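You operate a simulated robot arm through the tools that you are given. There is no shell and no other tool. Be economical: measure what you need, move in short steps, check, and stop when the job is done.

Carry out the task below with a simulated two-armed robot. There is one attempt and no reset: what you move stays moved.

## Task
Swap socket two's blue plug for the white one and light the lamp.
Fine: switch two off first, lay the blue plug on the plug shelf, switch on once the white one is home, press the work lamp's switch; switch three stays off.

It is judged by the outcome, as a careful person would: the job done as asked, and still so three seconds after it is handed in. It fails if anything else is knocked over, pushed out of place, dropped, spilled or broken.

## Robot
Two 7-joint arms with two-finger parallel grippers on one trunk, on a base that drives. Base frame: it is fixed to the floor where the robot stands at the start and does not move with it; the origin is under the middle of the robot, x ahead of it, y to its left, z up. Units: m, degrees, N and s.
The left shoulder is at the start at [0.06, 0.189, 1.253], the right one opposite. With the tool pointing down near the work surface each hand reaches from about 0.1 to 0.66 m from the robot's upright axis, wherever it stands, measured 20 degrees to its own side. Places, roughly: blue plug (5x6x13 cm) [0.6, 0, 1.2]; blue socket [0.6, 0, 1.2]; grey plug (5x6x13 cm) [0.5, 0.1, 1]; lamp switch [0.6, -0.5, 1.3]; plug shelf [0.6, -0.1, 0.9]; socket three switch [0.5, -0.3, 1.2]; socket two switch [0.5, -0.1, 1.2]; white plug (5x6x13 cm) [0.5, -0.3, 1]; work lamp [0.6, -0.5, 1.4]. Payload 3.43 kg a hand.
Tool frame (each hand has its own): the origin (TCP) lies between the finger pads and is the grasp point; the fingertips stand 0.03 m ahead of it; z points along the fingers, y is the line along which they close. The gripper opens to 0.094 m. The fingers are 0.028 m wide and 0.01 m thick; the gripper's body (0.05 by 0.096 m) begins 0.055 m behind the TCP.
Orientation is that of the tool frame in the base frame, as a unit quaternion [x, y, z, w]. With the fingers straight down and closing along the base's y, the tool's x points along the base's -x, its y along +y and its z along -z.

## Interface
- The arms move only by the tool drive_tool. It takes "left_increments", "right_increments" or both (then of equal length, played together; a hand with none holds still); each is a list of rows, each a list of 3 entries, a list of its own where there are three numbers: the shift along the base's x, y, z in units of 40 mm (1.0 is 40 mm), then the turn, a rotation vector about the base's x, y, z in units of 8 degrees (1.0 is 8 degrees), then the finger opening in m, from 0 to 0.094. In form: [[[x, y, z], [ax, ay, az], gripper], ...]. A call has 1 to 12 rows; each row shifts and turns the commanded pose from where the row before left it. A call with a number of a shift or a turn outside -1 to 1 is refused whole. Rows are played at 5 a second. More than 0.05 m and 8.6 degrees between two rows, or a gripper value outside its range, and nothing of the call is played. A pose out of reach is approached as far as the arm can. The call stops where the force on the tool passes 40 N (or 10 N more than at its start, if that is more) or the arm is blocked; 0.2 s more then pass. Each finger travels about 0.153 m/s and halts on what it meets, pressing with about 32 N; the grip force reading is that of the motor and also rises with nothing between the fingers. The clock runs only during rows and for 0.2 s after the last one: add rows that do not move to give the fingers time. It gives the time, the measured TCP pose, the force on the tool (base axes), the opening and the grip force at its end, in the units of the frame above (readings bear some noise), with the torque about the TCP (base axes, N m) and any sound that the robot's microphone picked up, and new pictures: "show" is both (left out), scene, wrist or none (wrist: the cameras of the hands that moved).
- Cameras (640 x 400 px; columns grow to the right, rows downward): "scene" is now at [0.0242, -0.0258, 1.8063]; the picture's right is [-0.27, -0.96, 0.00], its down [-0.66, 0.18, -0.73] and it looks along [0.70, -0.19, -0.69] (base axes); focal length 275 px, centre (320, 200). "left" rides on the left gripper at [0.076, -0.014, -0.103] in its tool frame; the picture's right is [0.18, 0.98, 0.00], its down [-0.75, 0.14, -0.64] and it looks along [-0.63, 0.12, 0.77] (tool axes); focal length 243 px, centre (320, 200). "right" rides on the right gripper at [0.076, 0.014, -0.103] in its tool frame; the picture's right is [-0.18, 0.98, 0.00], its down [-0.75, -0.14, -0.64] and it looks along [-0.63, -0.12, 0.77] (tool axes); focal length 243 px, centre (320, 200). There is no depth. A picture from a camera that has moved, and an enlarged one, comes with that camera's place and axes in the base frame and with its lens. The place of the scene camera against the robot may be out by one fixed shift of up to 0.012 m in any direction.
- slide_trunk(by): slides the trunk up (or, below 0, down) by that many m; the arms and the scene camera ride with it, the base frame stays. It gives what a move gives, with no picture.
- steer(legs): drives the robot by 1 to 6 legs, each [ahead, left, turn to the left] in m, m and degrees, along the robot's own axes; the way and the turn of a leg run together, so that a leg with both is an arc; at most 1.5 m and 180 degrees a leg. The arms and the cameras ride along, it lands a little off, and it stops where it bumps. It gives what a move gives, and a new picture of the scene camera.
- turn_head(pan, tilt): turns the head with the scene camera to pan (to the left, within 86 degrees either way) and tilt (down, from -29 to 69), counted from straight ahead of the robot. It gives what a move gives, and a new picture of the scene camera.
- zoom(camera, box): a new picture of the part [left, top, right, bottom] of that camera's present view, enlarged. It takes no simulated time.
- finish_job(): hands the job in; it is judged then, once.

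Go step by step. Nothing tells you exact positions but the pictures and the camera data: compare them with the known pose of the tool, close in by small moves and look again before you grip or let go. The budget is 120 turns and 260 pictures, counting those below and the enlarged ones. Unless the task says otherwise, let go and move clear before handing in, and close with one line.

The tools are called after "Request:" as name(argument=value, ...) on one line, values as JSON. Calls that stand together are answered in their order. drive_tool: Moves the arms, as the interface text tells. Its arguments: {"type":"object","properties":{"left_increments":{"type":"array"},"right_increments":{"type":"array"},"show":{"type":"string","enum":["both","scene","wrist","none"]}},"required":[]} The other tools are called the same way: slide_trunk (by) slides the trunk up or down; steer (legs) drives the base; turn_head (pan, tilt) turns the head that bears the scene camera; zoom (camera, box) takes an enlarged picture of a part of a camera's view; finish_job () hands the job in.

At the start:

```text
clock: 0.0
left_ee_pos: [0.414, 0.0026, 0.9987]
left_ee_rot: [0.0, 1.0, 0.001, 0.0]
left_force: [0.0, -0.2, -0.1]
left_torque: [0.02, -0.01, 0.0]
left_finger_gap: 0.0939
left_grasp_force: 0.1
right_ee_pos: [0.2891, -0.294, 1.0]
right_ee_rot: [0.0, 1.0, 0.0, 0.0]
right_force: [0.3, -0.3, -0.2]
right_torque: [-0.03, -0.01, -0.01]
right_finger_gap: 0.094
right_grasp_force: 0.0
trunk travel left (down, up): [-0.925, 0.065]
robot x, y, heading: [0.0027, 0.0015, -0.1]
head pan, tilt: [-15.4, 43.4]
```

scene: 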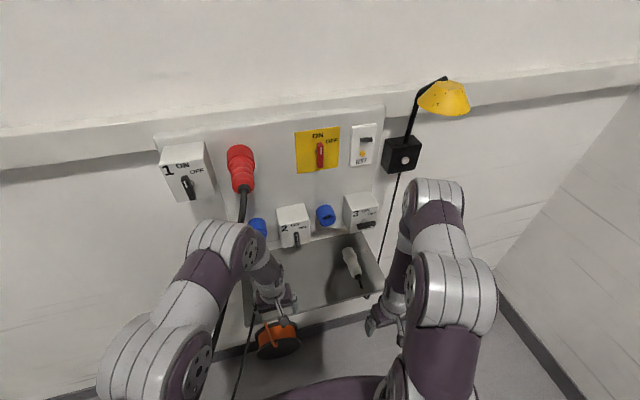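
right: 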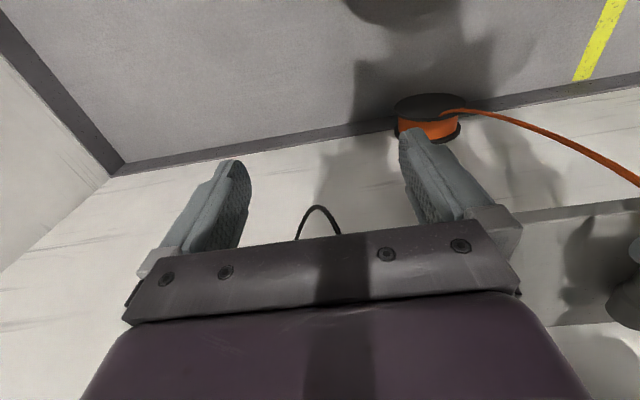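
left: 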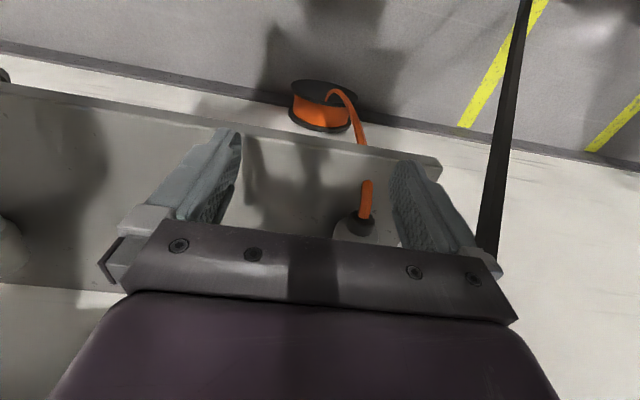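

I see a wall panel with switches 1, 2 and 3, a main switch, and a shelf holding the white and grey plugs. I'll enlarge the panel to locate things.

Request:
zoom(camera="scene", box=[220, 180, 420, 305])

Request:
zoom(camera="scene", box=[280, 70, 480, 195])

```text
3.20 times, centred on (320, 242) of scene
camera zoom: at [0.0242, -0.0258, 1.8063], right [-0.27, -0.96, 0.0], down [-0.66, 0.18, -0.73], along [0.7, -0.19, -0.69], focal length 880 px, centre (320, 64)
```

zoom: 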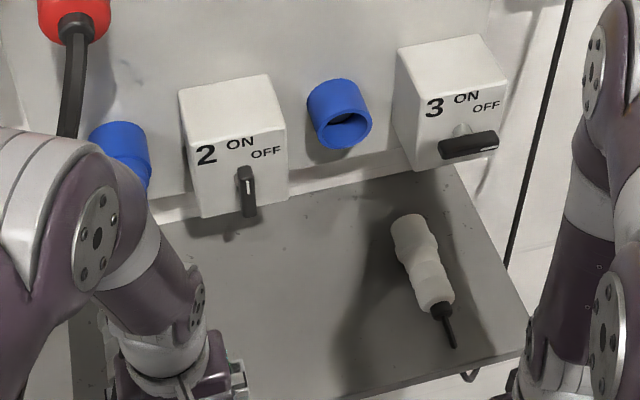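

```text
3.20 times, centred on (380, 132) of scene
camera zoom: at [0.0242, -0.0258, 1.8063], right [-0.27, -0.96, 0.0], down [-0.66, 0.18, -0.73], along [0.7, -0.19, -0.69], focal length 880 px, centre (128, 416)
```

zoom: 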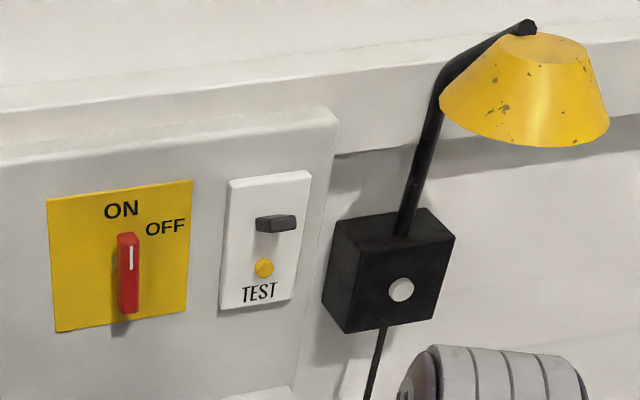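

The left arm hides the blue plug, so I'll lift it and bring it back to the left to see.

Request:
drive_tool(left_increments=[[[-1, 0, 0.5], [0, 0, 0], 0.094], [[-1, 0.5, 0.5], [0, 0, 0], 0.094], [[-1, 1, 0], [0, 0, 0], 0.094], [[-0.5, 1, 0], [0, 0, 0], 0.094], [[0, 1, 0], [0, 0, 0], 0.094], [[0, 1, 0], [0, 0, 0], 0.094], [[0, 1, 0], [0, 0, 0], 0.094]], show="scene")

Request:
turn_head(pan=-15, tilt=50)

```text
refused: row 3 steps farther than a row can; nothing moved
```

```text
clock: 0.7
left_ee_pos: [0.4119, 0.0049, 0.9994]
left_ee_rot: [-0.001, 1.0, 0.0, 0.0]
left_force: [-0.2, 0.1, 0.2]
left_torque: [0.0, 0.03, 0.01]
left_finger_gap: 0.0939
left_grasp_force: 0.0
right_ee_pos: [0.2903, -0.2944, 1.0001]
right_ee_rot: [0.0, 1.0, 0.0, 0.0]
right_force: [-1.1, 0.1, -0.5]
right_torque: [0.03, -0.01, 0.01]
right_finger_gap: 0.0939
right_grasp_force: 0.1
trunk travel left (down, up): [-0.925, 0.065]
robot x, y, heading: [-0.0003, -0.0007, -0.0]
head pan, tilt: [-15.0, 50.0]
camera scene: at [0.019, -0.0239, 1.7972], right [-0.26, -0.97, 0.0], down [-0.74, 0.2, -0.64], along [0.62, -0.17, -0.77], focal length 275 px, centre (320, 200)
```

scene: 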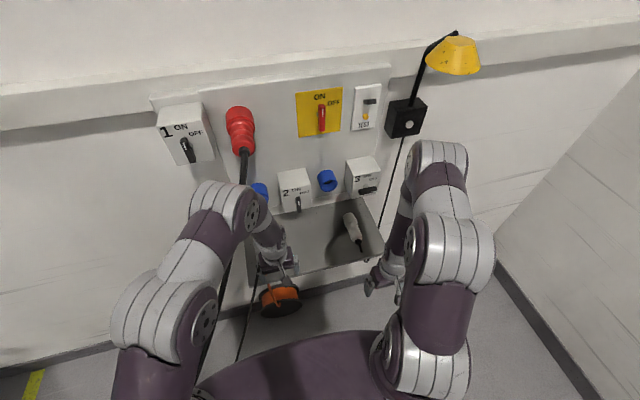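

The diagonal rows were too long, so I'll retry the same move with shorter steps.

Request:
drive_tool(left_increments=[[[-1, 0, 0.5], [0, 0, 0], 0.094], [[-1, 0, 0.5], [0, 0, 0], 0.094], [[-1, 0.5, 0], [0, 0, 0], 0.094], [[-0.5, 1, 0], [0, 0, 0], 0.094], [[0, 1, 0], [0, 0, 0], 0.094], [[0, 1, 0], [0, 0, 0], 0.094], [[0, 1, 0], [0, 0, 0], 0.094]], show="scene")

Request:
zoom(camera="scene", box=[220, 140, 400, 252])

```text
clock: 2.3
left_ee_pos: [0.2714, 0.1852, 1.0395]
left_ee_rot: [0.001, 1.0, -0.001, 0.0]
left_force: [-1.0, 0.1, 0.0]
left_torque: [-0.04, 0.02, 0.0]
left_finger_gap: 0.0939
left_grasp_force: 0.1
right_ee_pos: [0.2885, -0.2931, 1.0003]
right_ee_rot: [-0.001, 1.0, -0.001, -0.001]
right_force: [0.1, 0.3, -0.2]
right_torque: [0.0, -0.02, -0.02]
right_finger_gap: 0.094
right_grasp_force: 0.0
trunk travel left (down, up): [-0.925, 0.065]
robot x, y, heading: [-0.0014, -0.001, -0.1]
head pan, tilt: [-15.0, 50.0]
camera scene: at [0.0187, -0.0212, 1.7972], right [-0.26, -0.97, 0.0], down [-0.74, 0.2, -0.64], along [0.62, -0.17, -0.77], focal length 275 px, centre (320, 200)
```

scene: 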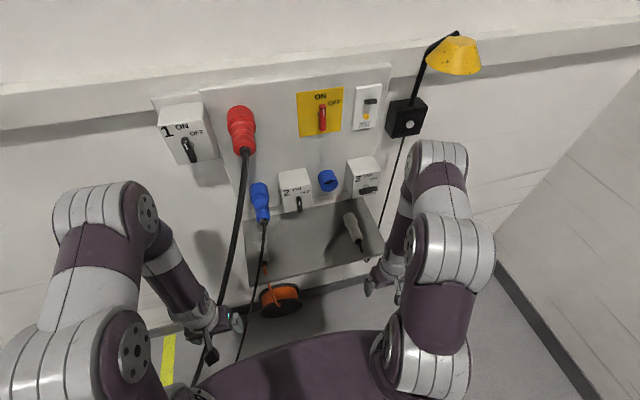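

```text
3.56 times, centred on (310, 196) of scene
camera zoom: at [0.0187, -0.0212, 1.7972], right [-0.26, -0.97, 0.0], down [-0.74, 0.2, -0.64], along [0.62, -0.17, -0.77], focal length 978 px, centre (356, 214)
```

zoom: 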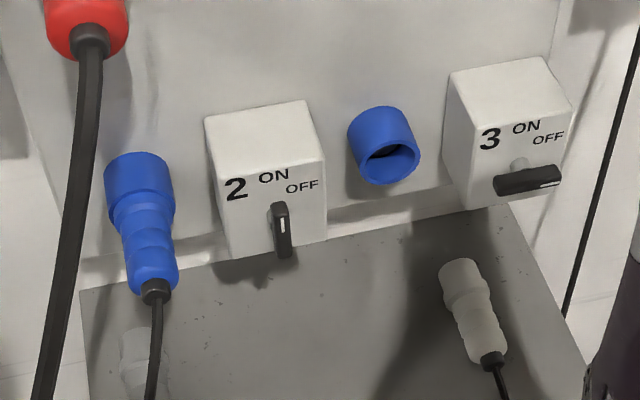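

The blue plug hangs in socket two, left of switch 2, which stands vertical (ON). Switch 3 is horizontal (OFF). I'll raise the right hand and pitch it forward to face the panel, staying clear of it.

Request:
drive_tool(right_increments=[[[0, 0, 0.7], [0, -0.9, 0], 0.094], [[0, 0, 0.7], [0, -0.9, 0], 0.094], [[0, 0, 0.6], [0, -0.95, 0], 0.094], [[0, 0, 0.4], [0, -0.95, 0], 0.094], [[0.1, 0, 0.4], [0, -0.95, 0], 0.094], [[0.1, 0, 0.4], [0, -0.95, 0], 0.094], [[0.1, 0, 0.4], [0, -0.95, 0], 0.094], [[0.2, 0, 0.4], [0, -0.95, 0], 0.094], [[0.2, 0, 0.4], [0, -0.95, 0], 0.094], [[0.2, 0, 0.3], [0, -0.95, 0], 0.094], [[0.2, 0, 0.3], [0, -0.95, 0], 0.094], [[0.2, 0, 0], [0, -0.95, 0], 0.094]])

```text
clock: 4.9
left_ee_pos: [0.2727, 0.1823, 1.0399]
left_ee_rot: [0.0, 1.0, 0.001, 0.0]
left_force: [-0.5, 0.0, -0.7]
left_torque: [-0.04, -0.01, 0.0]
left_finger_gap: 0.0939
left_grasp_force: 0.1
right_ee_pos: [0.34, -0.2954, 1.1989]
right_ee_rot: [0.0, 0.704, 0.0, 0.71]
right_force: [0.0, -0.1, 0.0]
right_torque: [-0.03, -0.01, -0.01]
right_finger_gap: 0.094
right_grasp_force: 0.1
trunk travel left (down, up): [-0.925, 0.065]
robot x, y, heading: [-0.0003, 0.0003, -0.2]
head pan, tilt: [-15.0, 50.0]
camera scene: at [0.02, -0.0246, 1.7971], right [-0.26, -0.97, 0.0], down [-0.74, 0.2, -0.64], along [0.62, -0.17, -0.77], focal length 275 px, centre (320, 200)
camera right: at [0.2401, -0.2812, 1.122], right [0.0, 0.98, 0.18], down [-0.65, -0.14, 0.75], along [0.76, -0.12, 0.64], focal length 243 px, centre (320, 200)
```

scene: 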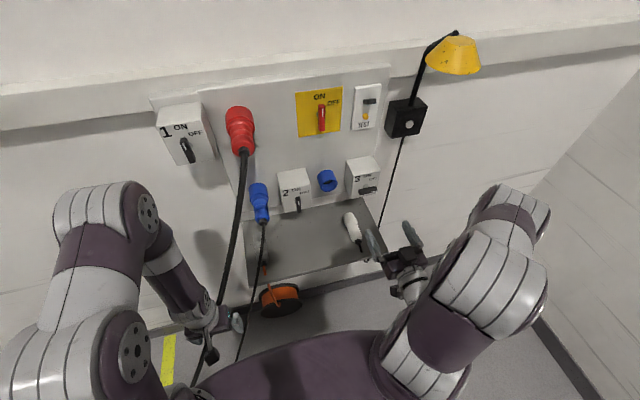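
right: 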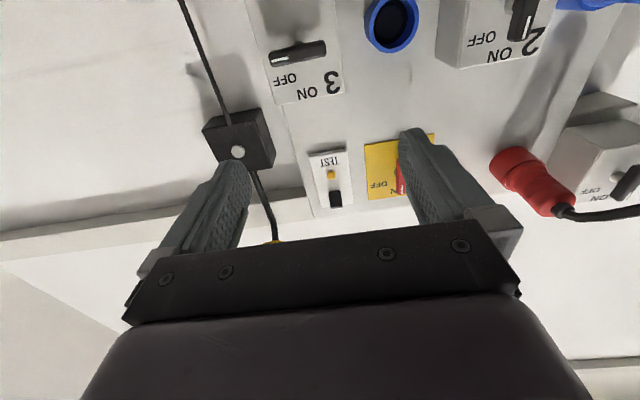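

The right hand now faces the panel. Combining the two cameras puts handle 2 near (0.53, -0.094, 1.168), so I'll move in front of it and stop short.

Request:
drive_tool(right_increments=[[[0, 1, -0.1], [0, 0, 0], 0.06], [[0, 1, -0.2], [0, 0, 0], 0.05], [[0, 1, -0.2], [0, 0, 0], 0.05], [[0, 1, -0.2], [0, 0, 0], 0.05], [[0.3, 0.9, -0.1], [0, 0, 0], 0.05], [[0.8, 0.1, 0], [0, 0, 0], 0.05], [[0.9, 0, 0], [0, 0, 0], 0.05]])

Request:
zoom(camera="scene", box=[220, 140, 400, 252])

```text
clock: 5.6
left_ee_pos: [0.27, 0.1821, 1.0407]
left_ee_rot: [0.0, 1.0, 0.0, 0.001]
left_force: [0.1, 0.4, 0.4]
left_torque: [0.05, -0.03, -0.01]
left_finger_gap: 0.0941
left_grasp_force: 0.0
right_ee_pos: [0.3285, -0.3316, 1.2082]
right_ee_rot: [0.128, 0.666, -0.147, 0.72]
right_force: [0.0, -0.3, 1.5]
right_torque: [-0.02, 0.01, 0.03]
right_finger_gap: 0.0498
right_grasp_force: 0.0
right hand out of reach, approached as far as the arm can: row 3
trunk travel left (down, up): [-0.925, 0.065]
robot x, y, heading: [-0.0007, 0.0019, 0.2]
head pan, tilt: [-15.0, 50.0]
stopped in row 3 (right hand): the arm was blocked; the commanded pose is now the measured one
camera scene: at [0.0156, -0.0249, 1.7972], right [-0.26, -0.97, 0.0], down [-0.74, 0.2, -0.64], along [0.62, -0.17, -0.76], focal length 275 px, centre (320, 200)
camera right: at [0.2456, -0.2835, 1.1237], right [0.36, 0.92, 0.17], down [-0.7, 0.14, 0.7], along [0.62, -0.37, 0.69], focal length 243 px, centre (320, 200)
```

scene: 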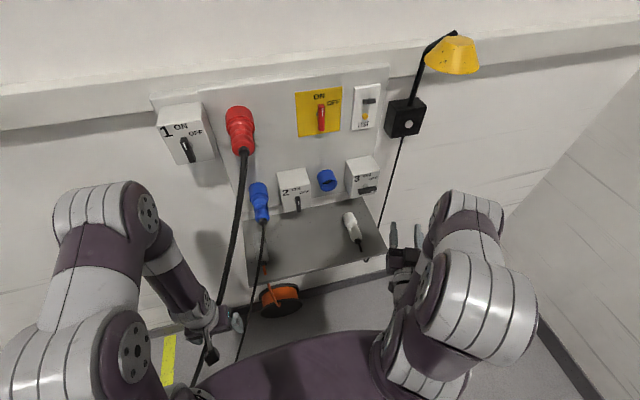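
right: 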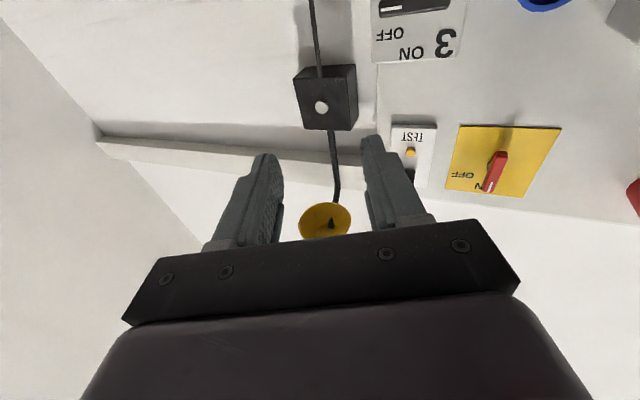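

```text
3.56 times, centred on (310, 196) of scene
camera zoom: at [0.0156, -0.0249, 1.7972], right [-0.26, -0.97, 0.0], down [-0.74, 0.2, -0.64], along [0.62, -0.17, -0.76], focal length 978 px, centre (356, 214)
```

zoom: 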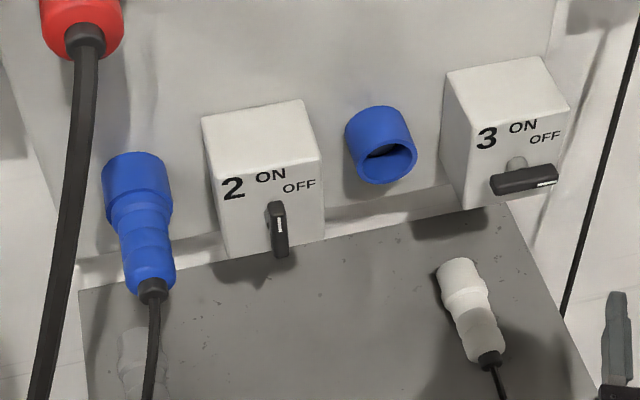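

The hand folded too near the body to go across. I'll back the base off about 0.13 m to get room, then straighten the hand.

Request:
steer(legs=[[-0.13, 0, 0]])

Request:
drive_tool(right_increments=[[[0.6, 0.5, 0], [0.06, 0.18, 0.93], 0.05], [[0.6, 0.5, 0], [0.06, 0.18, 0.93], 0.05], [[0.6, 0.5, 0], [0.06, 0.18, 0.93], 0.05], [[0.5, 0.7, 0], [0, 0, 0], 0.05]], show="both")

```text
clock: 6.8
left_ee_pos: [0.1424, 0.1816, 1.0391]
left_ee_rot: [0.001, 1.0, -0.001, 0.0]
left_force: [0.3, -0.8, 0.0]
left_torque: [-0.01, 0.03, 0.03]
left_finger_gap: 0.094
left_grasp_force: 0.1
right_ee_pos: [0.2, -0.331, 1.2071]
right_ee_rot: [0.127, 0.666, -0.147, 0.72]
right_force: [-0.1, -1.3, 0.2]
right_torque: [-0.01, 0.02, -0.01]
right_finger_gap: 0.0499
right_grasp_force: 0.0
trunk travel left (down, up): [-0.925, 0.065]
robot x, y, heading: [-0.1334, -0.0019, -0.1]
head pan, tilt: [-15.0, 50.0]
camera scene: at [-0.1101, -0.0239, 1.7971], right [-0.26, -0.97, 0.0], down [-0.74, 0.2, -0.64], along [0.62, -0.17, -0.77], focal length 275 px, centre (320, 200)
```

scene: 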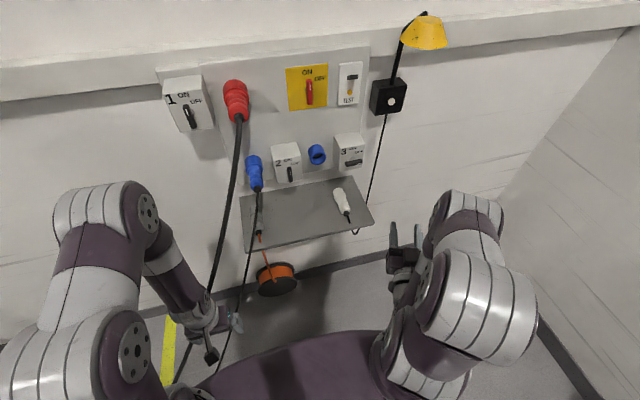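

```text
clock: 7.8
left_ee_pos: [0.143, 0.1835, 1.0407]
left_ee_rot: [0.001, 1.0, -0.001, 0.0]
left_force: [0.6, 1.0, -0.9]
left_torque: [-0.03, 0.04, -0.02]
left_finger_gap: 0.0942
left_grasp_force: 0.1
right_ee_pos: [0.293, -0.2409, 1.2093]
right_ee_rot: [-0.003, 0.707, -0.001, 0.708]
right_force: [0.3, -0.2, 0.5]
right_torque: [-0.01, 0.02, -0.03]
right_finger_gap: 0.0498
right_grasp_force: 0.0
trunk travel left (down, up): [-0.925, 0.065]
robot x, y, heading: [-0.1321, 0.0027, 0.2]
head pan, tilt: [-15.0, 50.0]
camera scene: at [-0.1101, -0.0209, 1.7971], right [-0.26, -0.97, 0.0], down [-0.74, 0.2, -0.64], along [0.62, -0.17, -0.77], focal length 275 px, centre (320, 200)
camera right: at [0.1925, -0.2277, 1.1329], right [0.0, 0.98, 0.18], down [-0.64, -0.14, 0.75], along [0.77, -0.11, 0.63], focal length 243 px, centre (320, 200)
```

scene: 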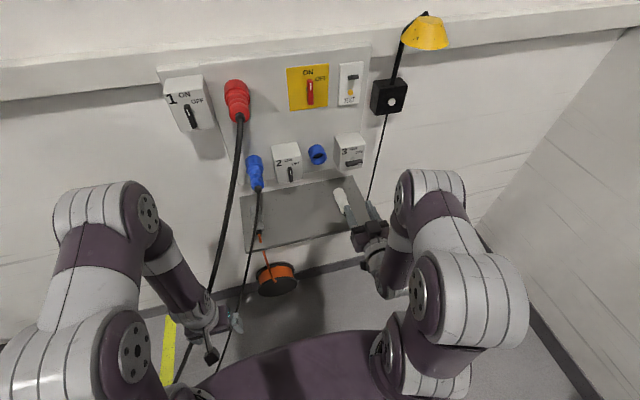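
right: 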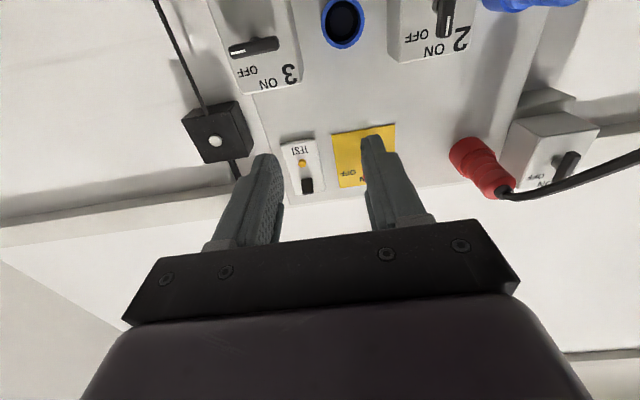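

The hand is straight and clear. I'll move in front of handle 2, stopping about 7 cm before it.

Request:
drive_tool(right_increments=[[[0.5, 0.9, -0.2], [0, 0, 0], 0.05], [[0.5, 0.9, -0.2], [0, 0, 0], 0.05], [[0.6, 0.9, -0.2], [0, 0, 0], 0.05], [[0.6, 0.9, -0.2], [0, 0, 0], 0.05], [[0.8, 0.07, -0.2], [0, 0, 0], 0.05]], show="both")

Request:
zoom(camera="scene", box=[220, 120, 380, 220])

```text
clock: 9.1
left_ee_pos: [0.1425, 0.1826, 1.0404]
left_ee_rot: [0.001, 1.0, 0.001, -0.002]
left_force: [0.4, -0.5, -0.1]
left_torque: [0.0, 0.02, 0.02]
left_finger_gap: 0.0939
left_grasp_force: 0.0
right_ee_pos: [0.4136, -0.0937, 1.1671]
right_ee_rot: [-0.001, 0.707, -0.002, 0.708]
right_force: [-0.5, 0.2, 0.1]
right_torque: [0.0, 0.0, 0.01]
right_finger_gap: 0.0499
right_grasp_force: 0.2
trunk travel left (down, up): [-0.925, 0.065]
robot x, y, heading: [-0.1304, 0.0008, -0.2]
head pan, tilt: [-15.0, 50.0]
camera scene: at [-0.1099, -0.0239, 1.7971], right [-0.26, -0.97, 0.0], down [-0.74, 0.2, -0.64], along [0.62, -0.17, -0.77], focal length 275 px, centre (320, 200)
camera right: at [0.3134, -0.0805, 1.0917], right [0.0, 0.98, 0.18], down [-0.64, -0.14, 0.75], along [0.77, -0.12, 0.63], focal length 243 px, centre (320, 200)
```

scene: 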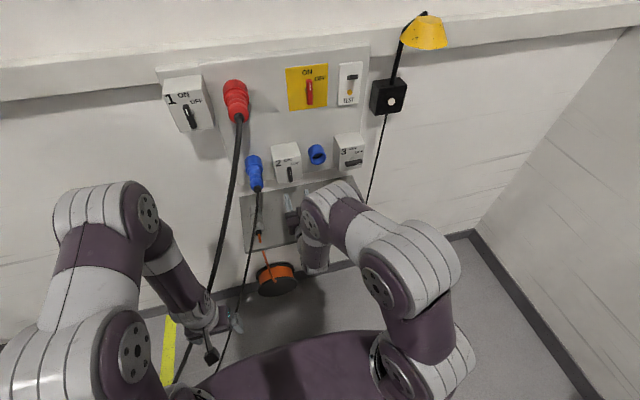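
right: 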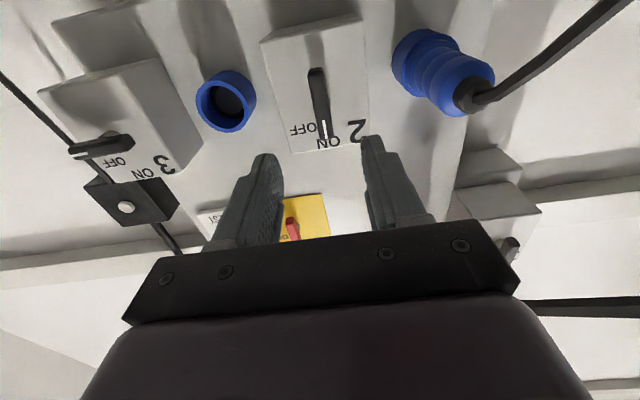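

```text
4.00 times, centred on (300, 170) of scene
camera zoom: at [-0.1099, -0.0239, 1.7971], right [-0.26, -0.97, 0.0], down [-0.74, 0.2, -0.64], along [0.62, -0.17, -0.77], focal length 1100 px, centre (400, 320)
```

zoom: 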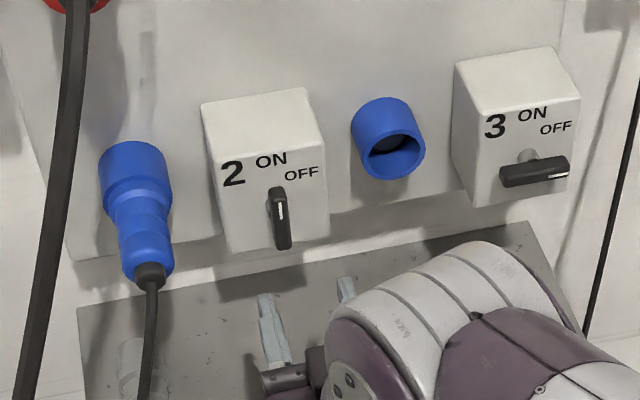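

Handle 2 lies in line with the hand at about y -0.095, z 1.164. I'll advance to just before it and check.

Request:
drive_tool(right_increments=[[[1, -0.02, -0.05], [0, 0, 0], 0.05], [[0.9, 0, 0], [0, 0, 0], 0.05]], show="wrist")

Request:
zoom(camera="scene", box=[240, 120, 340, 182])

```text
clock: 9.7
left_ee_pos: [0.1434, 0.1825, 1.0391]
left_ee_rot: [0.001, 1.0, 0.0, -0.001]
left_force: [0.1, 0.0, -0.6]
left_torque: [0.0, 0.04, 0.03]
left_finger_gap: 0.094
left_grasp_force: 0.0
right_ee_pos: [0.4885, -0.0953, 1.1642]
right_ee_rot: [-0.002, 0.707, -0.001, 0.707]
right_force: [0.0, -0.1, 0.1]
right_torque: [0.0, -0.03, -0.01]
right_finger_gap: 0.05
right_grasp_force: 0.0
trunk travel left (down, up): [-0.925, 0.065]
robot x, y, heading: [-0.1309, -0.0032, -0.2]
head pan, tilt: [-15.0, 50.0]
camera right: at [0.388, -0.0816, 1.0873], right [0.0, 0.98, 0.18], down [-0.64, -0.14, 0.75], along [0.77, -0.12, 0.63], focal length 243 px, centre (320, 200)
```

right: 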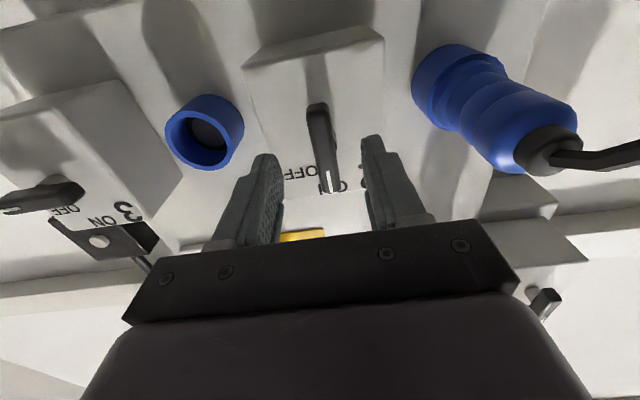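

```text
6.40 times, centred on (290, 151) of scene
camera zoom: at [-0.1094, -0.0238, 1.7971], right [-0.26, -0.97, 0.0], down [-0.74, 0.2, -0.64], along [0.62, -0.17, -0.77], focal length 1760 px, centre (512, 514)
```

zoom: 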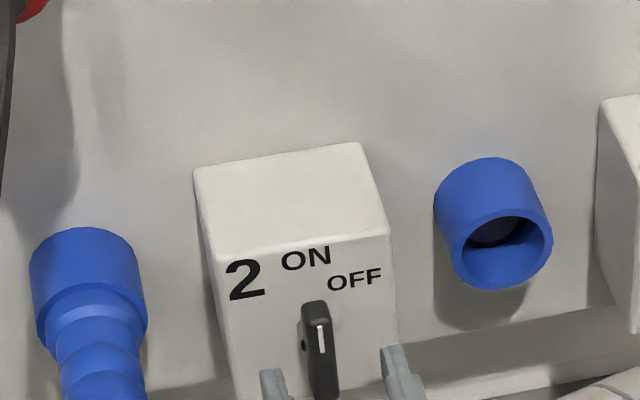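

The handle is centred between the fingers. I'll advance another 2.5 cm and close.

Request:
drive_tool(right_increments=[[[0.65, 0, 0], [0, 0, 0], 0.05], [[0, 0, 0], [0, 0, 0], 0.03], [[0, 0, 0], [0, 0, 0], 0.0], [[0, 0, 0], [0, 0, 0], 0.0]], show="wrist")

Request:
zoom(camera="scene", box=[240, 120, 340, 182])

```text
clock: 10.7
left_ee_pos: [0.143, 0.1852, 1.0385]
left_ee_rot: [0.001, 1.0, -0.001, 0.0]
left_force: [0.0, 0.1, 0.6]
left_torque: [0.02, 0.01, 0.04]
left_finger_gap: 0.0941
left_grasp_force: 0.0
right_ee_pos: [0.5151, -0.0918, 1.1631]
right_ee_rot: [-0.004, 0.707, 0.0, 0.707]
right_force: [5.9, 11.6, -4.9]
right_torque: [0.59, 0.06, -0.11]
right_finger_gap: 0.0136
right_grasp_force: 45.1
trunk travel left (down, up): [-0.925, 0.065]
robot x, y, heading: [-0.1291, 0.0043, 0.2]
head pan, tilt: [-15.0, 50.0]
camera right: at [0.4142, -0.079, 1.0868], right [0.0, 0.98, 0.18], down [-0.64, -0.14, 0.75], along [0.77, -0.11, 0.63], focal length 243 px, centre (320, 200)
```

right: 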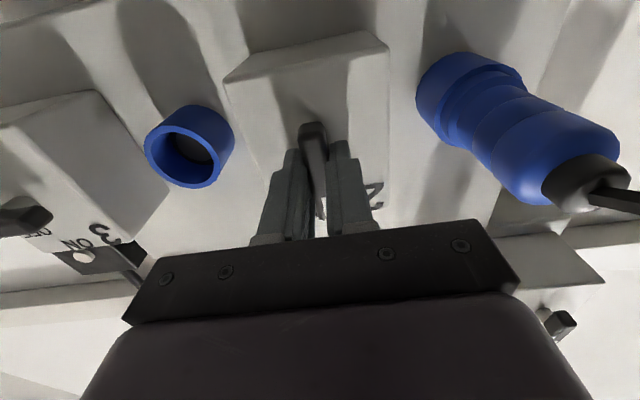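

```text
6.40 times, centred on (290, 151) of scene
camera zoom: at [-0.1093, -0.0196, 1.7971], right [-0.26, -0.97, 0.0], down [-0.74, 0.2, -0.64], along [0.62, -0.17, -0.77], focal length 1760 px, centre (512, 514)
```

zoom: 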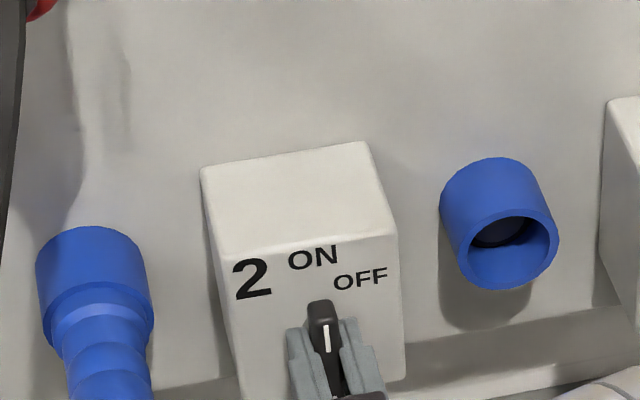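

The handle is gripped. Turning it clockwise as I face it (+x) takes it towards OFF, so I'll do the first half and check.

Request:
drive_tool(right_increments=[[[0, 0, 0], [1, 0, 0], 0.0], [[0, 0, 0], [1, 0, 0], 0.0], [[0, 0, 0], [1, 0, 0], 0.0], [[0, 0, 0], [1, 0, 0], 0.0], [[0, 0, 0], [1, 0, 0], 0.0], [[0, 0, 0], [1, 0, 0], 0.0]], show="both")

```text
clock: 12.1
left_ee_pos: [0.1429, 0.1867, 1.0388]
left_ee_rot: [0.0, 1.0, -0.002, 0.0]
left_force: [-0.3, -0.1, 0.4]
left_torque: [0.0, 0.02, 0.0]
left_finger_gap: 0.094
left_grasp_force: 0.1
right_ee_pos: [0.5138, -0.0892, 1.1632]
right_ee_rot: [0.284, 0.648, 0.285, 0.647]
right_force: [3.3, 26.5, -12.5]
right_torque: [-0.03, 0.8, 0.99]
right_finger_gap: 0.014
right_grasp_force: 45.0
trunk travel left (down, up): [-0.925, 0.065]
robot x, y, heading: [-0.1288, -0.003, -0.0]
head pan, tilt: [-15.0, 50.0]
camera scene: at [-0.1087, -0.0155, 1.7971], right [-0.26, -0.97, 0.01], down [-0.74, 0.2, -0.64], along [0.62, -0.17, -0.77], focal length 275 px, centre (320, 200)
camera right: at [0.414, -0.0255, 1.1232], right [0.0, 0.53, 0.85], down [-0.64, -0.65, 0.41], along [0.77, -0.54, 0.34], focal length 243 px, centre (320, 200)
```

scene: 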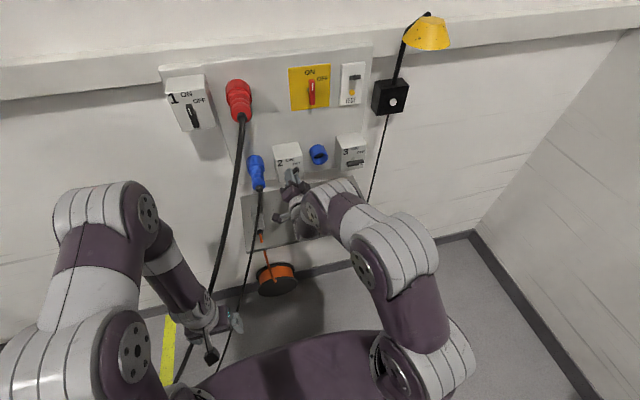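
right: 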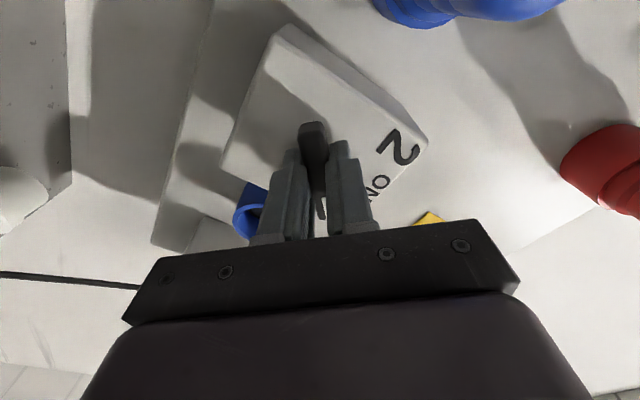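

The handle follows the hand but the side force is up to 26 N because the pivot isn't quite where I commanded. I'll ease the hand along the force before turning further.

Request:
drive_tool(right_increments=[[[0, 0.1, -0.05], [0, 0, 0], 0.0], [[0, 0.05, -0.03], [0, 0, 0], 0.0]], show="none")

```text
clock: 12.7
left_ee_pos: [0.1418, 0.1834, 1.039]
left_ee_rot: [0.0, 1.0, -0.001, 0.0]
left_force: [-0.7, 0.3, -0.1]
left_torque: [0.0, 0.01, 0.02]
left_finger_gap: 0.0939
left_grasp_force: 0.0
right_ee_pos: [0.5161, -0.0908, 1.164]
right_ee_rot: [0.287, 0.644, 0.285, 0.649]
right_force: [7.0, 9.2, 1.7]
right_torque: [-0.03, 0.8, 0.62]
right_finger_gap: 0.0139
right_grasp_force: 45.5
trunk travel left (down, up): [-0.925, 0.065]
robot x, y, heading: [-0.1294, 0.0039, -0.0]
head pan, tilt: [-15.0, 50.0]
```

The forces have dropped. I'll continue turning to 90°.

Request:
drive_tool(right_increments=[[[0, 0.05, 0], [1, 0, 0], 0.0], [[0, 0, 0], [1, 0, 0], 0.0], [[0, 0, 0], [1, 0, 0], 0.0], [[0, 0, 0], [1, 0, 0], 0.0], [[0, 0, 0], [1, 0, 0], 0.0], [[0, 0, 0], [0.3, 0, 0], 0.0]], show="wrist")

Request:
zoom(camera="scene", box=[240, 130, 340, 192])

```text
clock: 14.1
left_ee_pos: [0.143, 0.1823, 1.0407]
left_ee_rot: [0.0, 1.0, 0.001, -0.001]
left_force: [0.1, -0.4, -0.1]
left_torque: [-0.01, 0.02, -0.03]
left_finger_gap: 0.094
left_grasp_force: 0.1
right_ee_pos: [0.5154, -0.0902, 1.1649]
right_ee_rot: [0.501, 0.496, 0.503, 0.501]
right_force: [19.4, -6.4, 26.0]
right_torque: [-0.64, 0.31, -1.29]
right_finger_gap: 0.0138
right_grasp_force: 45.0
trunk travel left (down, up): [-0.925, 0.065]
robot x, y, heading: [-0.1287, 0.002, 0.1]
head pan, tilt: [-15.0, 50.0]
camera right: at [0.4143, -0.0144, 1.179], right [-0.01, -0.19, 0.98], down [-0.64, -0.75, -0.15], along [0.76, -0.63, -0.12], focal length 243 px, centre (320, 200)
```

right: 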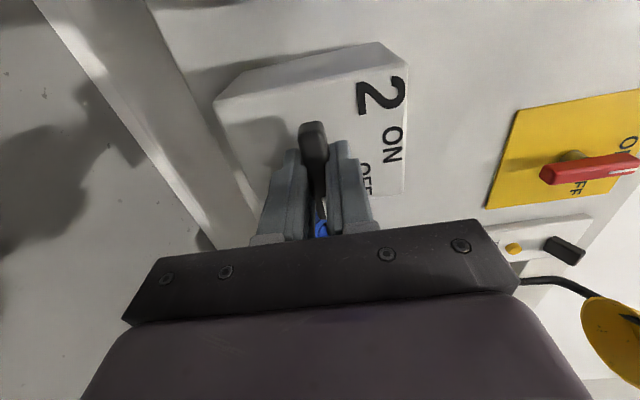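

```text
6.40 times, centred on (290, 161) of scene
camera zoom: at [-0.1109, -0.0245, 1.7974], right [-0.26, -0.97, 0.0], down [-0.74, 0.2, -0.64], along [0.62, -0.17, -0.77], focal length 1760 px, centre (512, 450)
```

zoom: 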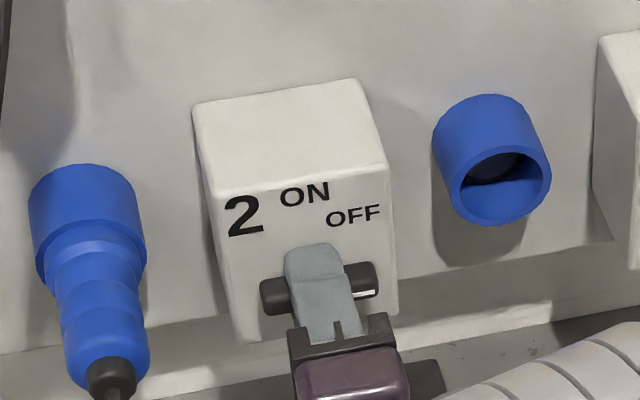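

Switch 2 now points to OFF. I'll ease the load, open and back away.

Request:
drive_tool(right_increments=[[[0, 0, 0.1], [0, 0, 0], 0.0], [[0, 0, 0], [0, 0, 0], 0.03], [[0, 0, 0], [0, 0, 0], 0.05], [[-1, 0, 0], [0, 0, 0], 0.05], [[-1, 0, 0], [0, 0, 0], 0.05], [[-1, 0, 0], [0, 0, 0], 0.05]], show="both")

Request:
zoom(camera="scene", box=[220, 130, 380, 230])

```text
clock: 15.4
left_ee_pos: [0.1411, 0.1829, 1.0411]
left_ee_rot: [0.0, 1.0, 0.0, 0.0]
left_force: [-0.1, -0.7, -0.1]
left_torque: [0.02, 0.02, 0.01]
left_finger_gap: 0.0938
left_grasp_force: 0.0
right_ee_pos: [0.3918, -0.0891, 1.1647]
right_ee_rot: [0.501, 0.499, 0.501, 0.5]
right_force: [0.5, 0.7, -0.3]
right_torque: [-0.04, -0.01, -0.02]
right_finger_gap: 0.0501
right_grasp_force: 0.1
trunk travel left (down, up): [-0.925, 0.065]
robot x, y, heading: [-0.1346, 0.0027, -0.3]
head pan, tilt: [-15.0, 50.0]
camera scene: at [-0.1128, -0.0236, 1.7971], right [-0.26, -0.97, 0.0], down [-0.74, 0.2, -0.64], along [0.62, -0.17, -0.77], focal length 275 px, centre (320, 200)
camera right: at [0.2906, -0.0131, 1.1798], right [0.0, -0.19, 0.98], down [-0.64, -0.75, -0.14], along [0.77, -0.63, -0.12], focal length 243 px, centre (320, 200)
```

scene: 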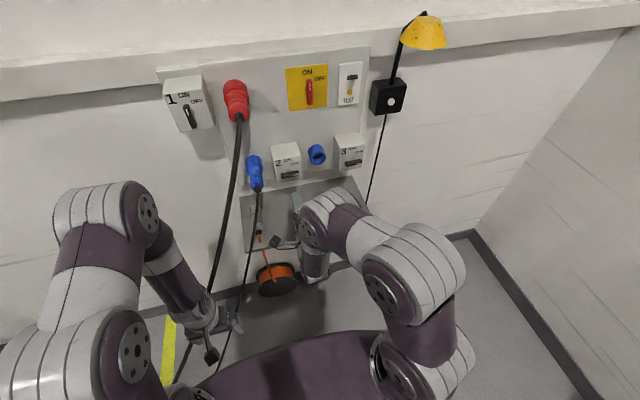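
right: 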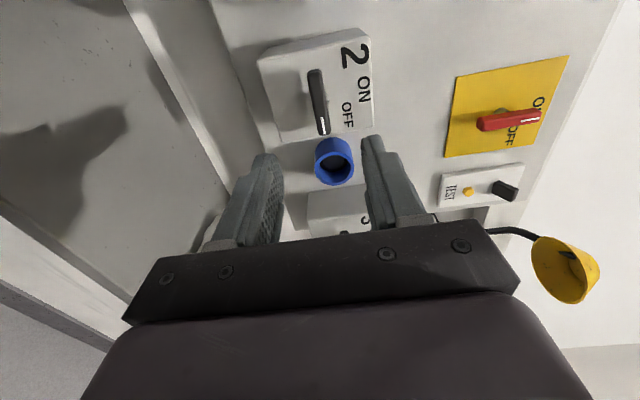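

```text
4.00 times, centred on (300, 180) of scene
camera zoom: at [-0.1128, -0.0236, 1.7971], right [-0.26, -0.97, 0.0], down [-0.74, 0.2, -0.64], along [0.62, -0.17, -0.77], focal length 1100 px, centre (400, 280)
```

zoom: 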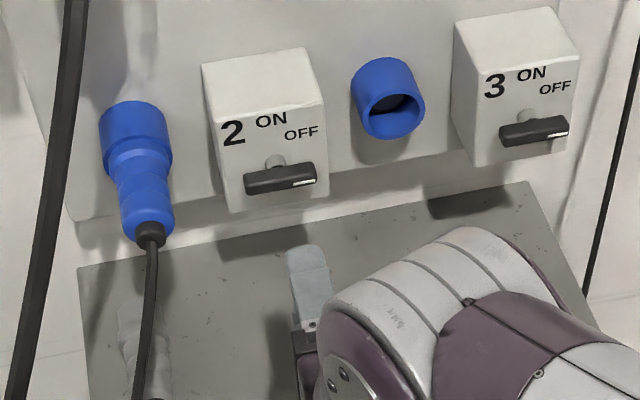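

Switch 2 is OFF and the handle is free. The red plug and its cable hang above socket two, so I'll take the blue plug from the front, pitched slightly down, and first roll the right hand upright.

Request:
drive_tool(right_increments=[[[0, 0, 0], [-0.9375, 0, 0], 0.07], [[0, 0, 0], [-0.9375, 0, 0], 0.07], [[0, 0, 0], [-0.9375, 0, 0], 0.08], [[0, 0, 0], [-0.9375, 0, 0], 0.08], [[0, 0, 0], [-0.9375, 0, 0], 0.08], [[0, 0, 0], [-0.9375, 0, 0], 0.08], [[0, 0, 0], [-0.9375, 0, 0], 0.08], [[0, 0, 0], [-0.9375, 0, 0], 0.08], [[0, 0, 0], [-0.9375, 0, 0], 0.08], [[0, 0, 0], [-0.9375, 0, 0], 0.08], [[0, 0, 0], [-0.9375, 0, 0], 0.08], [[0, 0, 0], [-0.9375, 0, 0], 0.08]], show="none")

Request:
drive_tool(right_increments=[[[0, 0.7, 0], [0, 0.8, 0], 0.08], [[0, 0.7, 0], [0, 0.8, 0], 0.08], [[0, 0.6, 0], [0, 0.8, 0], 0.08], [[0, 0.6, 0], [0, 0.8, 0], 0.08]], show="both")

```text
clock: 18.1
left_ee_pos: [0.1408, 0.1813, 1.0407]
left_ee_rot: [0.002, 1.0, 0.0, 0.0]
left_force: [0.0, -0.2, 0.4]
left_torque: [0.0, 0.0, -0.03]
left_finger_gap: 0.0941
left_grasp_force: 0.0
right_ee_pos: [0.3927, -0.0907, 1.1646]
right_ee_rot: [0.0, 0.706, 0.001, 0.708]
right_force: [0.4, 0.1, 0.3]
right_torque: [-0.02, -0.01, -0.02]
right_finger_gap: 0.0799
right_grasp_force: 0.1
trunk travel left (down, up): [-0.925, 0.065]
robot x, y, heading: [-0.1302, -0.0004, 0.0]
head pan, tilt: [-15.0, 50.0]
```

```text
clock: 19.1
left_ee_pos: [0.1411, 0.1832, 1.0401]
left_ee_rot: [0.001, 1.0, 0.0, 0.0]
left_force: [-0.1, 0.1, 0.3]
left_torque: [0.0, 0.0, 0.01]
left_finger_gap: 0.0942
left_grasp_force: 0.0
right_ee_pos: [0.3921, 0.0161, 1.168]
right_ee_rot: [0.001, 0.846, 0.001, 0.533]
right_force: [0.1, 0.8, 0.0]
right_torque: [-0.01, -0.01, 0.0]
right_finger_gap: 0.0799
right_grasp_force: 0.1
trunk travel left (down, up): [-0.925, 0.065]
robot x, y, heading: [-0.1305, 0.002, 0.1]
head pan, tilt: [-15.0, 50.0]
camera scene: at [-0.1126, -0.0221, 1.7971], right [-0.26, -0.97, 0.0], down [-0.74, 0.2, -0.64], along [0.62, -0.17, -0.77], focal length 275 px, centre (320, 200)
camera right: at [0.2683, 0.0311, 1.1429], right [0.08, 0.98, 0.17], down [-0.25, -0.14, 0.96], along [0.96, -0.12, 0.24], focal length 243 px, centre (320, 200)
```

scene: 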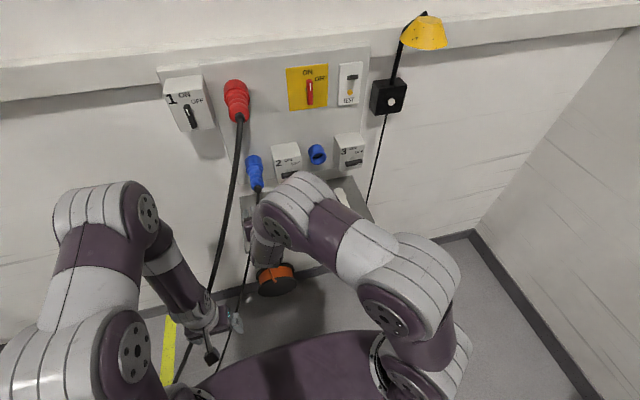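
right: 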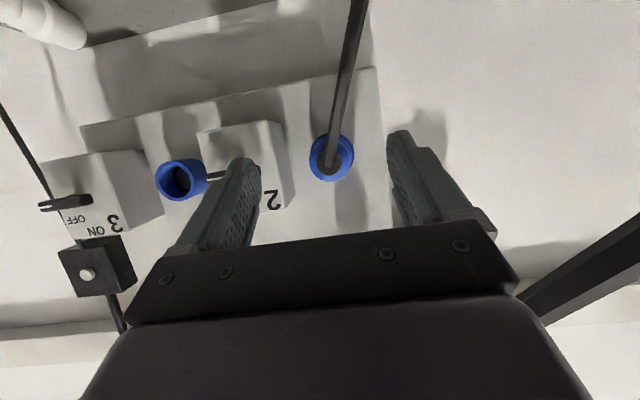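

The wrist camera now looks almost straight along the blue plug. I'll enlarge that view to judge its axis.

Request:
zoom(camera="right", box=[280, 110, 380, 172])

Request:
zoom(camera="scene", box=[220, 140, 284, 180])

Request:
zoom(camera="right", box=[120, 130, 240, 205])

```text
6.40 times, centred on (330, 141) of right
camera zoom: at [0.2683, 0.0311, 1.1429], right [0.08, 0.98, 0.17], down [-0.25, -0.14, 0.96], along [0.96, -0.12, 0.24], focal length 1553 px, centre (256, 578)
```

zoom: 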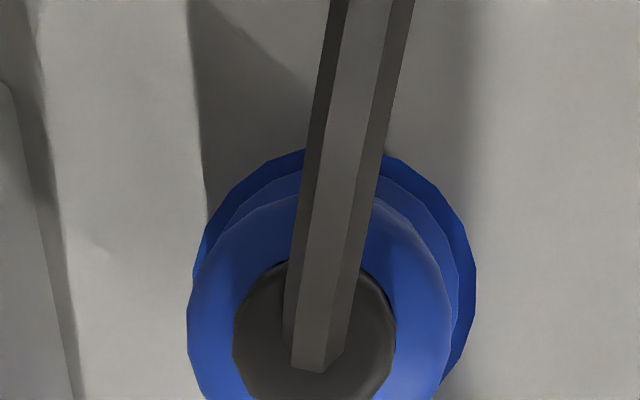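

```text
10.00 times, centred on (252, 160) of scene
camera zoom: at [-0.1126, -0.0221, 1.7971], right [-0.26, -0.97, 0.0], down [-0.74, 0.2, -0.64], along [0.62, -0.17, -0.77], focal length 2750 px, centre (1000, 600)
```

zoom: 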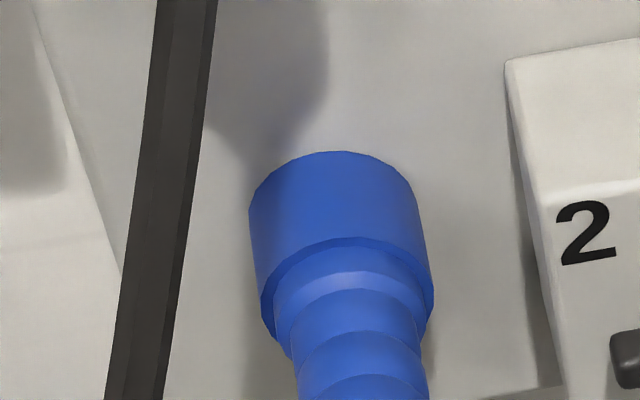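

```text
5.33 times, centred on (180, 168) of right
camera zoom: at [0.2683, 0.0311, 1.1429], right [0.08, 0.98, 0.17], down [-0.25, -0.14, 0.96], along [0.96, -0.12, 0.24], focal length 1294 px, centre (1067, 373)
```

zoom: 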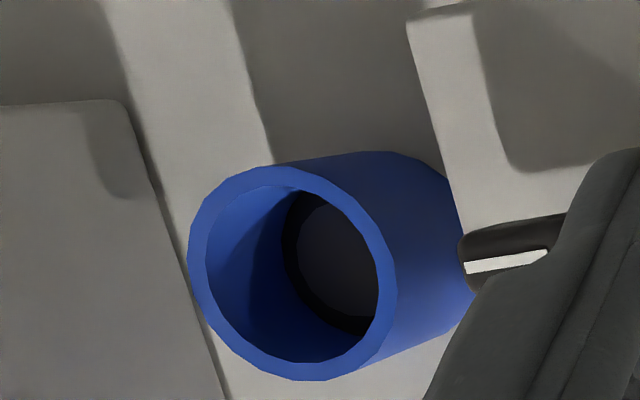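

The plug's axis is level and straight out from the wall at y 0.017, z 1.164. I'll slide forward most of the way with the fingers either side.

Request:
drive_tool(right_increments=[[[0.9, 0, -0.1], [0, 0, 0], 0.08], [[0.9, 0, 0], [0, 0, 0], 0.08], [[0.9, 0, 0], [0, 0, 0], 0.08]], show="both")

Request:
zoom(camera="scene", box=[220, 130, 300, 180])

```text
clock: 19.9
left_ee_pos: [0.142, 0.184, 1.0405]
left_ee_rot: [0.001, 1.0, -0.001, 0.0]
left_force: [-0.9, -0.5, -0.2]
left_torque: [0.0, 0.02, 0.0]
left_finger_gap: 0.094
left_grasp_force: 0.2
right_ee_pos: [0.5008, 0.0157, 1.1628]
right_ee_rot: [0.001, 0.846, 0.001, 0.533]
right_force: [1.1, 0.0, 0.1]
right_torque: [-0.03, 0.02, 0.01]
right_finger_gap: 0.08
right_grasp_force: 0.1
trunk travel left (down, up): [-0.925, 0.065]
robot x, y, heading: [-0.1325, -0.0, -0.0]
head pan, tilt: [-15.0, 50.0]
camera scene: at [-0.1111, -0.0236, 1.7971], right [-0.26, -0.97, 0.0], down [-0.74, 0.2, -0.64], along [0.62, -0.17, -0.77], focal length 275 px, centre (320, 200)
camera right: at [0.3777, 0.0285, 1.1378], right [0.08, 0.98, 0.17], down [-0.25, -0.14, 0.96], along [0.96, -0.12, 0.24], focal length 243 px, centre (320, 200)
```

scene: 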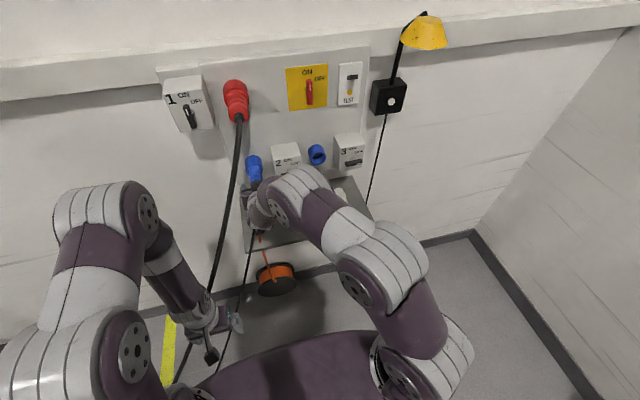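
right: 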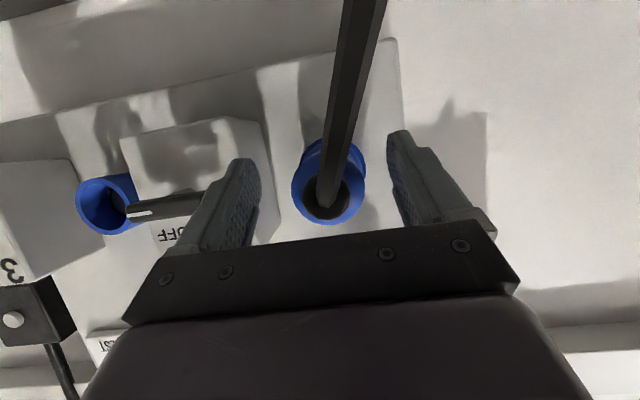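

```text
8.00 times, centred on (260, 155) of scene
camera zoom: at [-0.1111, -0.0236, 1.7971], right [-0.26, -0.97, 0.0], down [-0.74, 0.2, -0.64], along [0.62, -0.17, -0.77], focal length 2200 px, centre (800, 560)
```

zoom: 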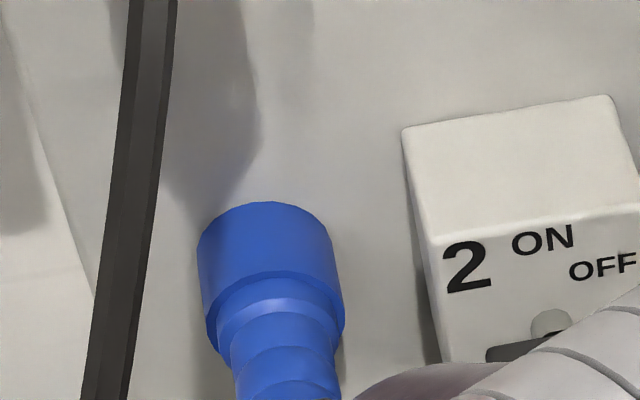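

The plug is centred. I'll advance the last 4 cm and close on it.

Request:
drive_tool(right_increments=[[[0.55, 0.03, 0.03], [0, 0, 0], 0.08], [[0.5, 0, 0], [0, 0, 0], 0.08], [[0, 0, 0], [0, 0, 0], 0.05], [[0, 0, 0], [0, 0, 0], 0.02], [[0, 0, 0], [0, 0, 0], 0.02]], show="both")

Request:
zoom(camera="scene", box=[220, 130, 300, 180])

```text
clock: 21.1
left_ee_pos: [0.1404, 0.1837, 1.0405]
left_ee_rot: [0.0, 1.0, -0.001, 0.001]
left_force: [-0.1, 0.4, 1.1]
left_torque: [0.0, 0.01, 0.02]
left_finger_gap: 0.0938
left_grasp_force: 0.1
right_ee_pos: [0.5394, 0.0188, 1.163]
right_ee_rot: [0.0, 0.845, 0.0, 0.535]
right_force: [-8.2, 7.0, 2.9]
right_torque: [0.1, 0.09, 0.38]
right_finger_gap: 0.0473
right_grasp_force: 32.0
trunk travel left (down, up): [-0.925, 0.065]
robot x, y, heading: [-0.1292, 0.0023, 0.1]
head pan, tilt: [-15.0, 50.0]
camera scene: at [-0.115, -0.0211, 1.7972], right [-0.26, -0.97, 0.0], down [-0.74, 0.2, -0.64], along [0.62, -0.17, -0.76], focal length 275 px, centre (320, 200)
camera right: at [0.4171, 0.0316, 1.1385], right [0.08, 0.98, 0.17], down [-0.26, -0.14, 0.96], along [0.96, -0.12, 0.24], focal length 243 px, centre (320, 200)
```

scene: 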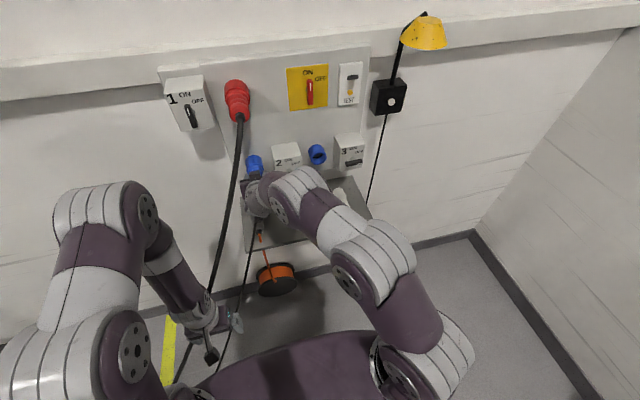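
right: 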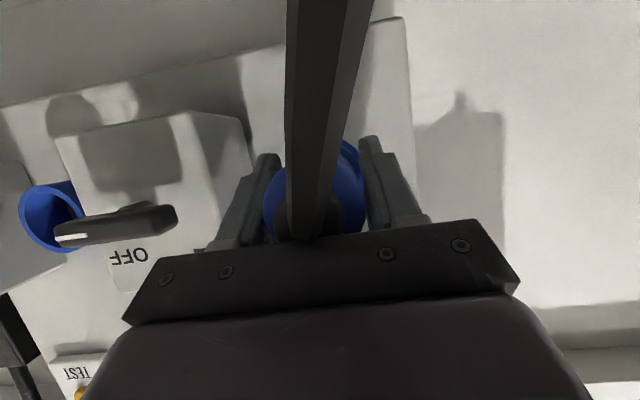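

```text
8.00 times, centred on (260, 155) of scene
camera zoom: at [-0.115, -0.0211, 1.7972], right [-0.26, -0.97, 0.0], down [-0.74, 0.2, -0.64], along [0.62, -0.17, -0.76], focal length 2200 px, centre (800, 560)
```

zoom: 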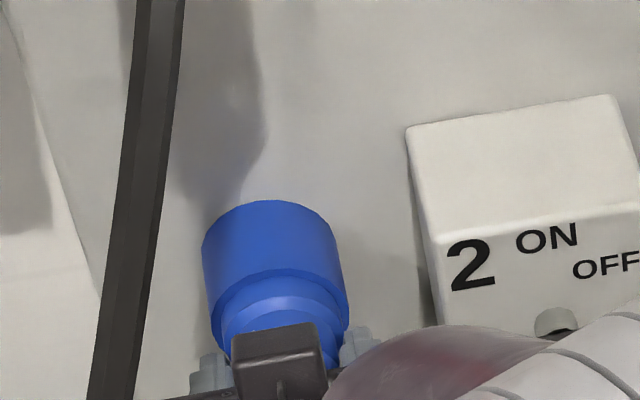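

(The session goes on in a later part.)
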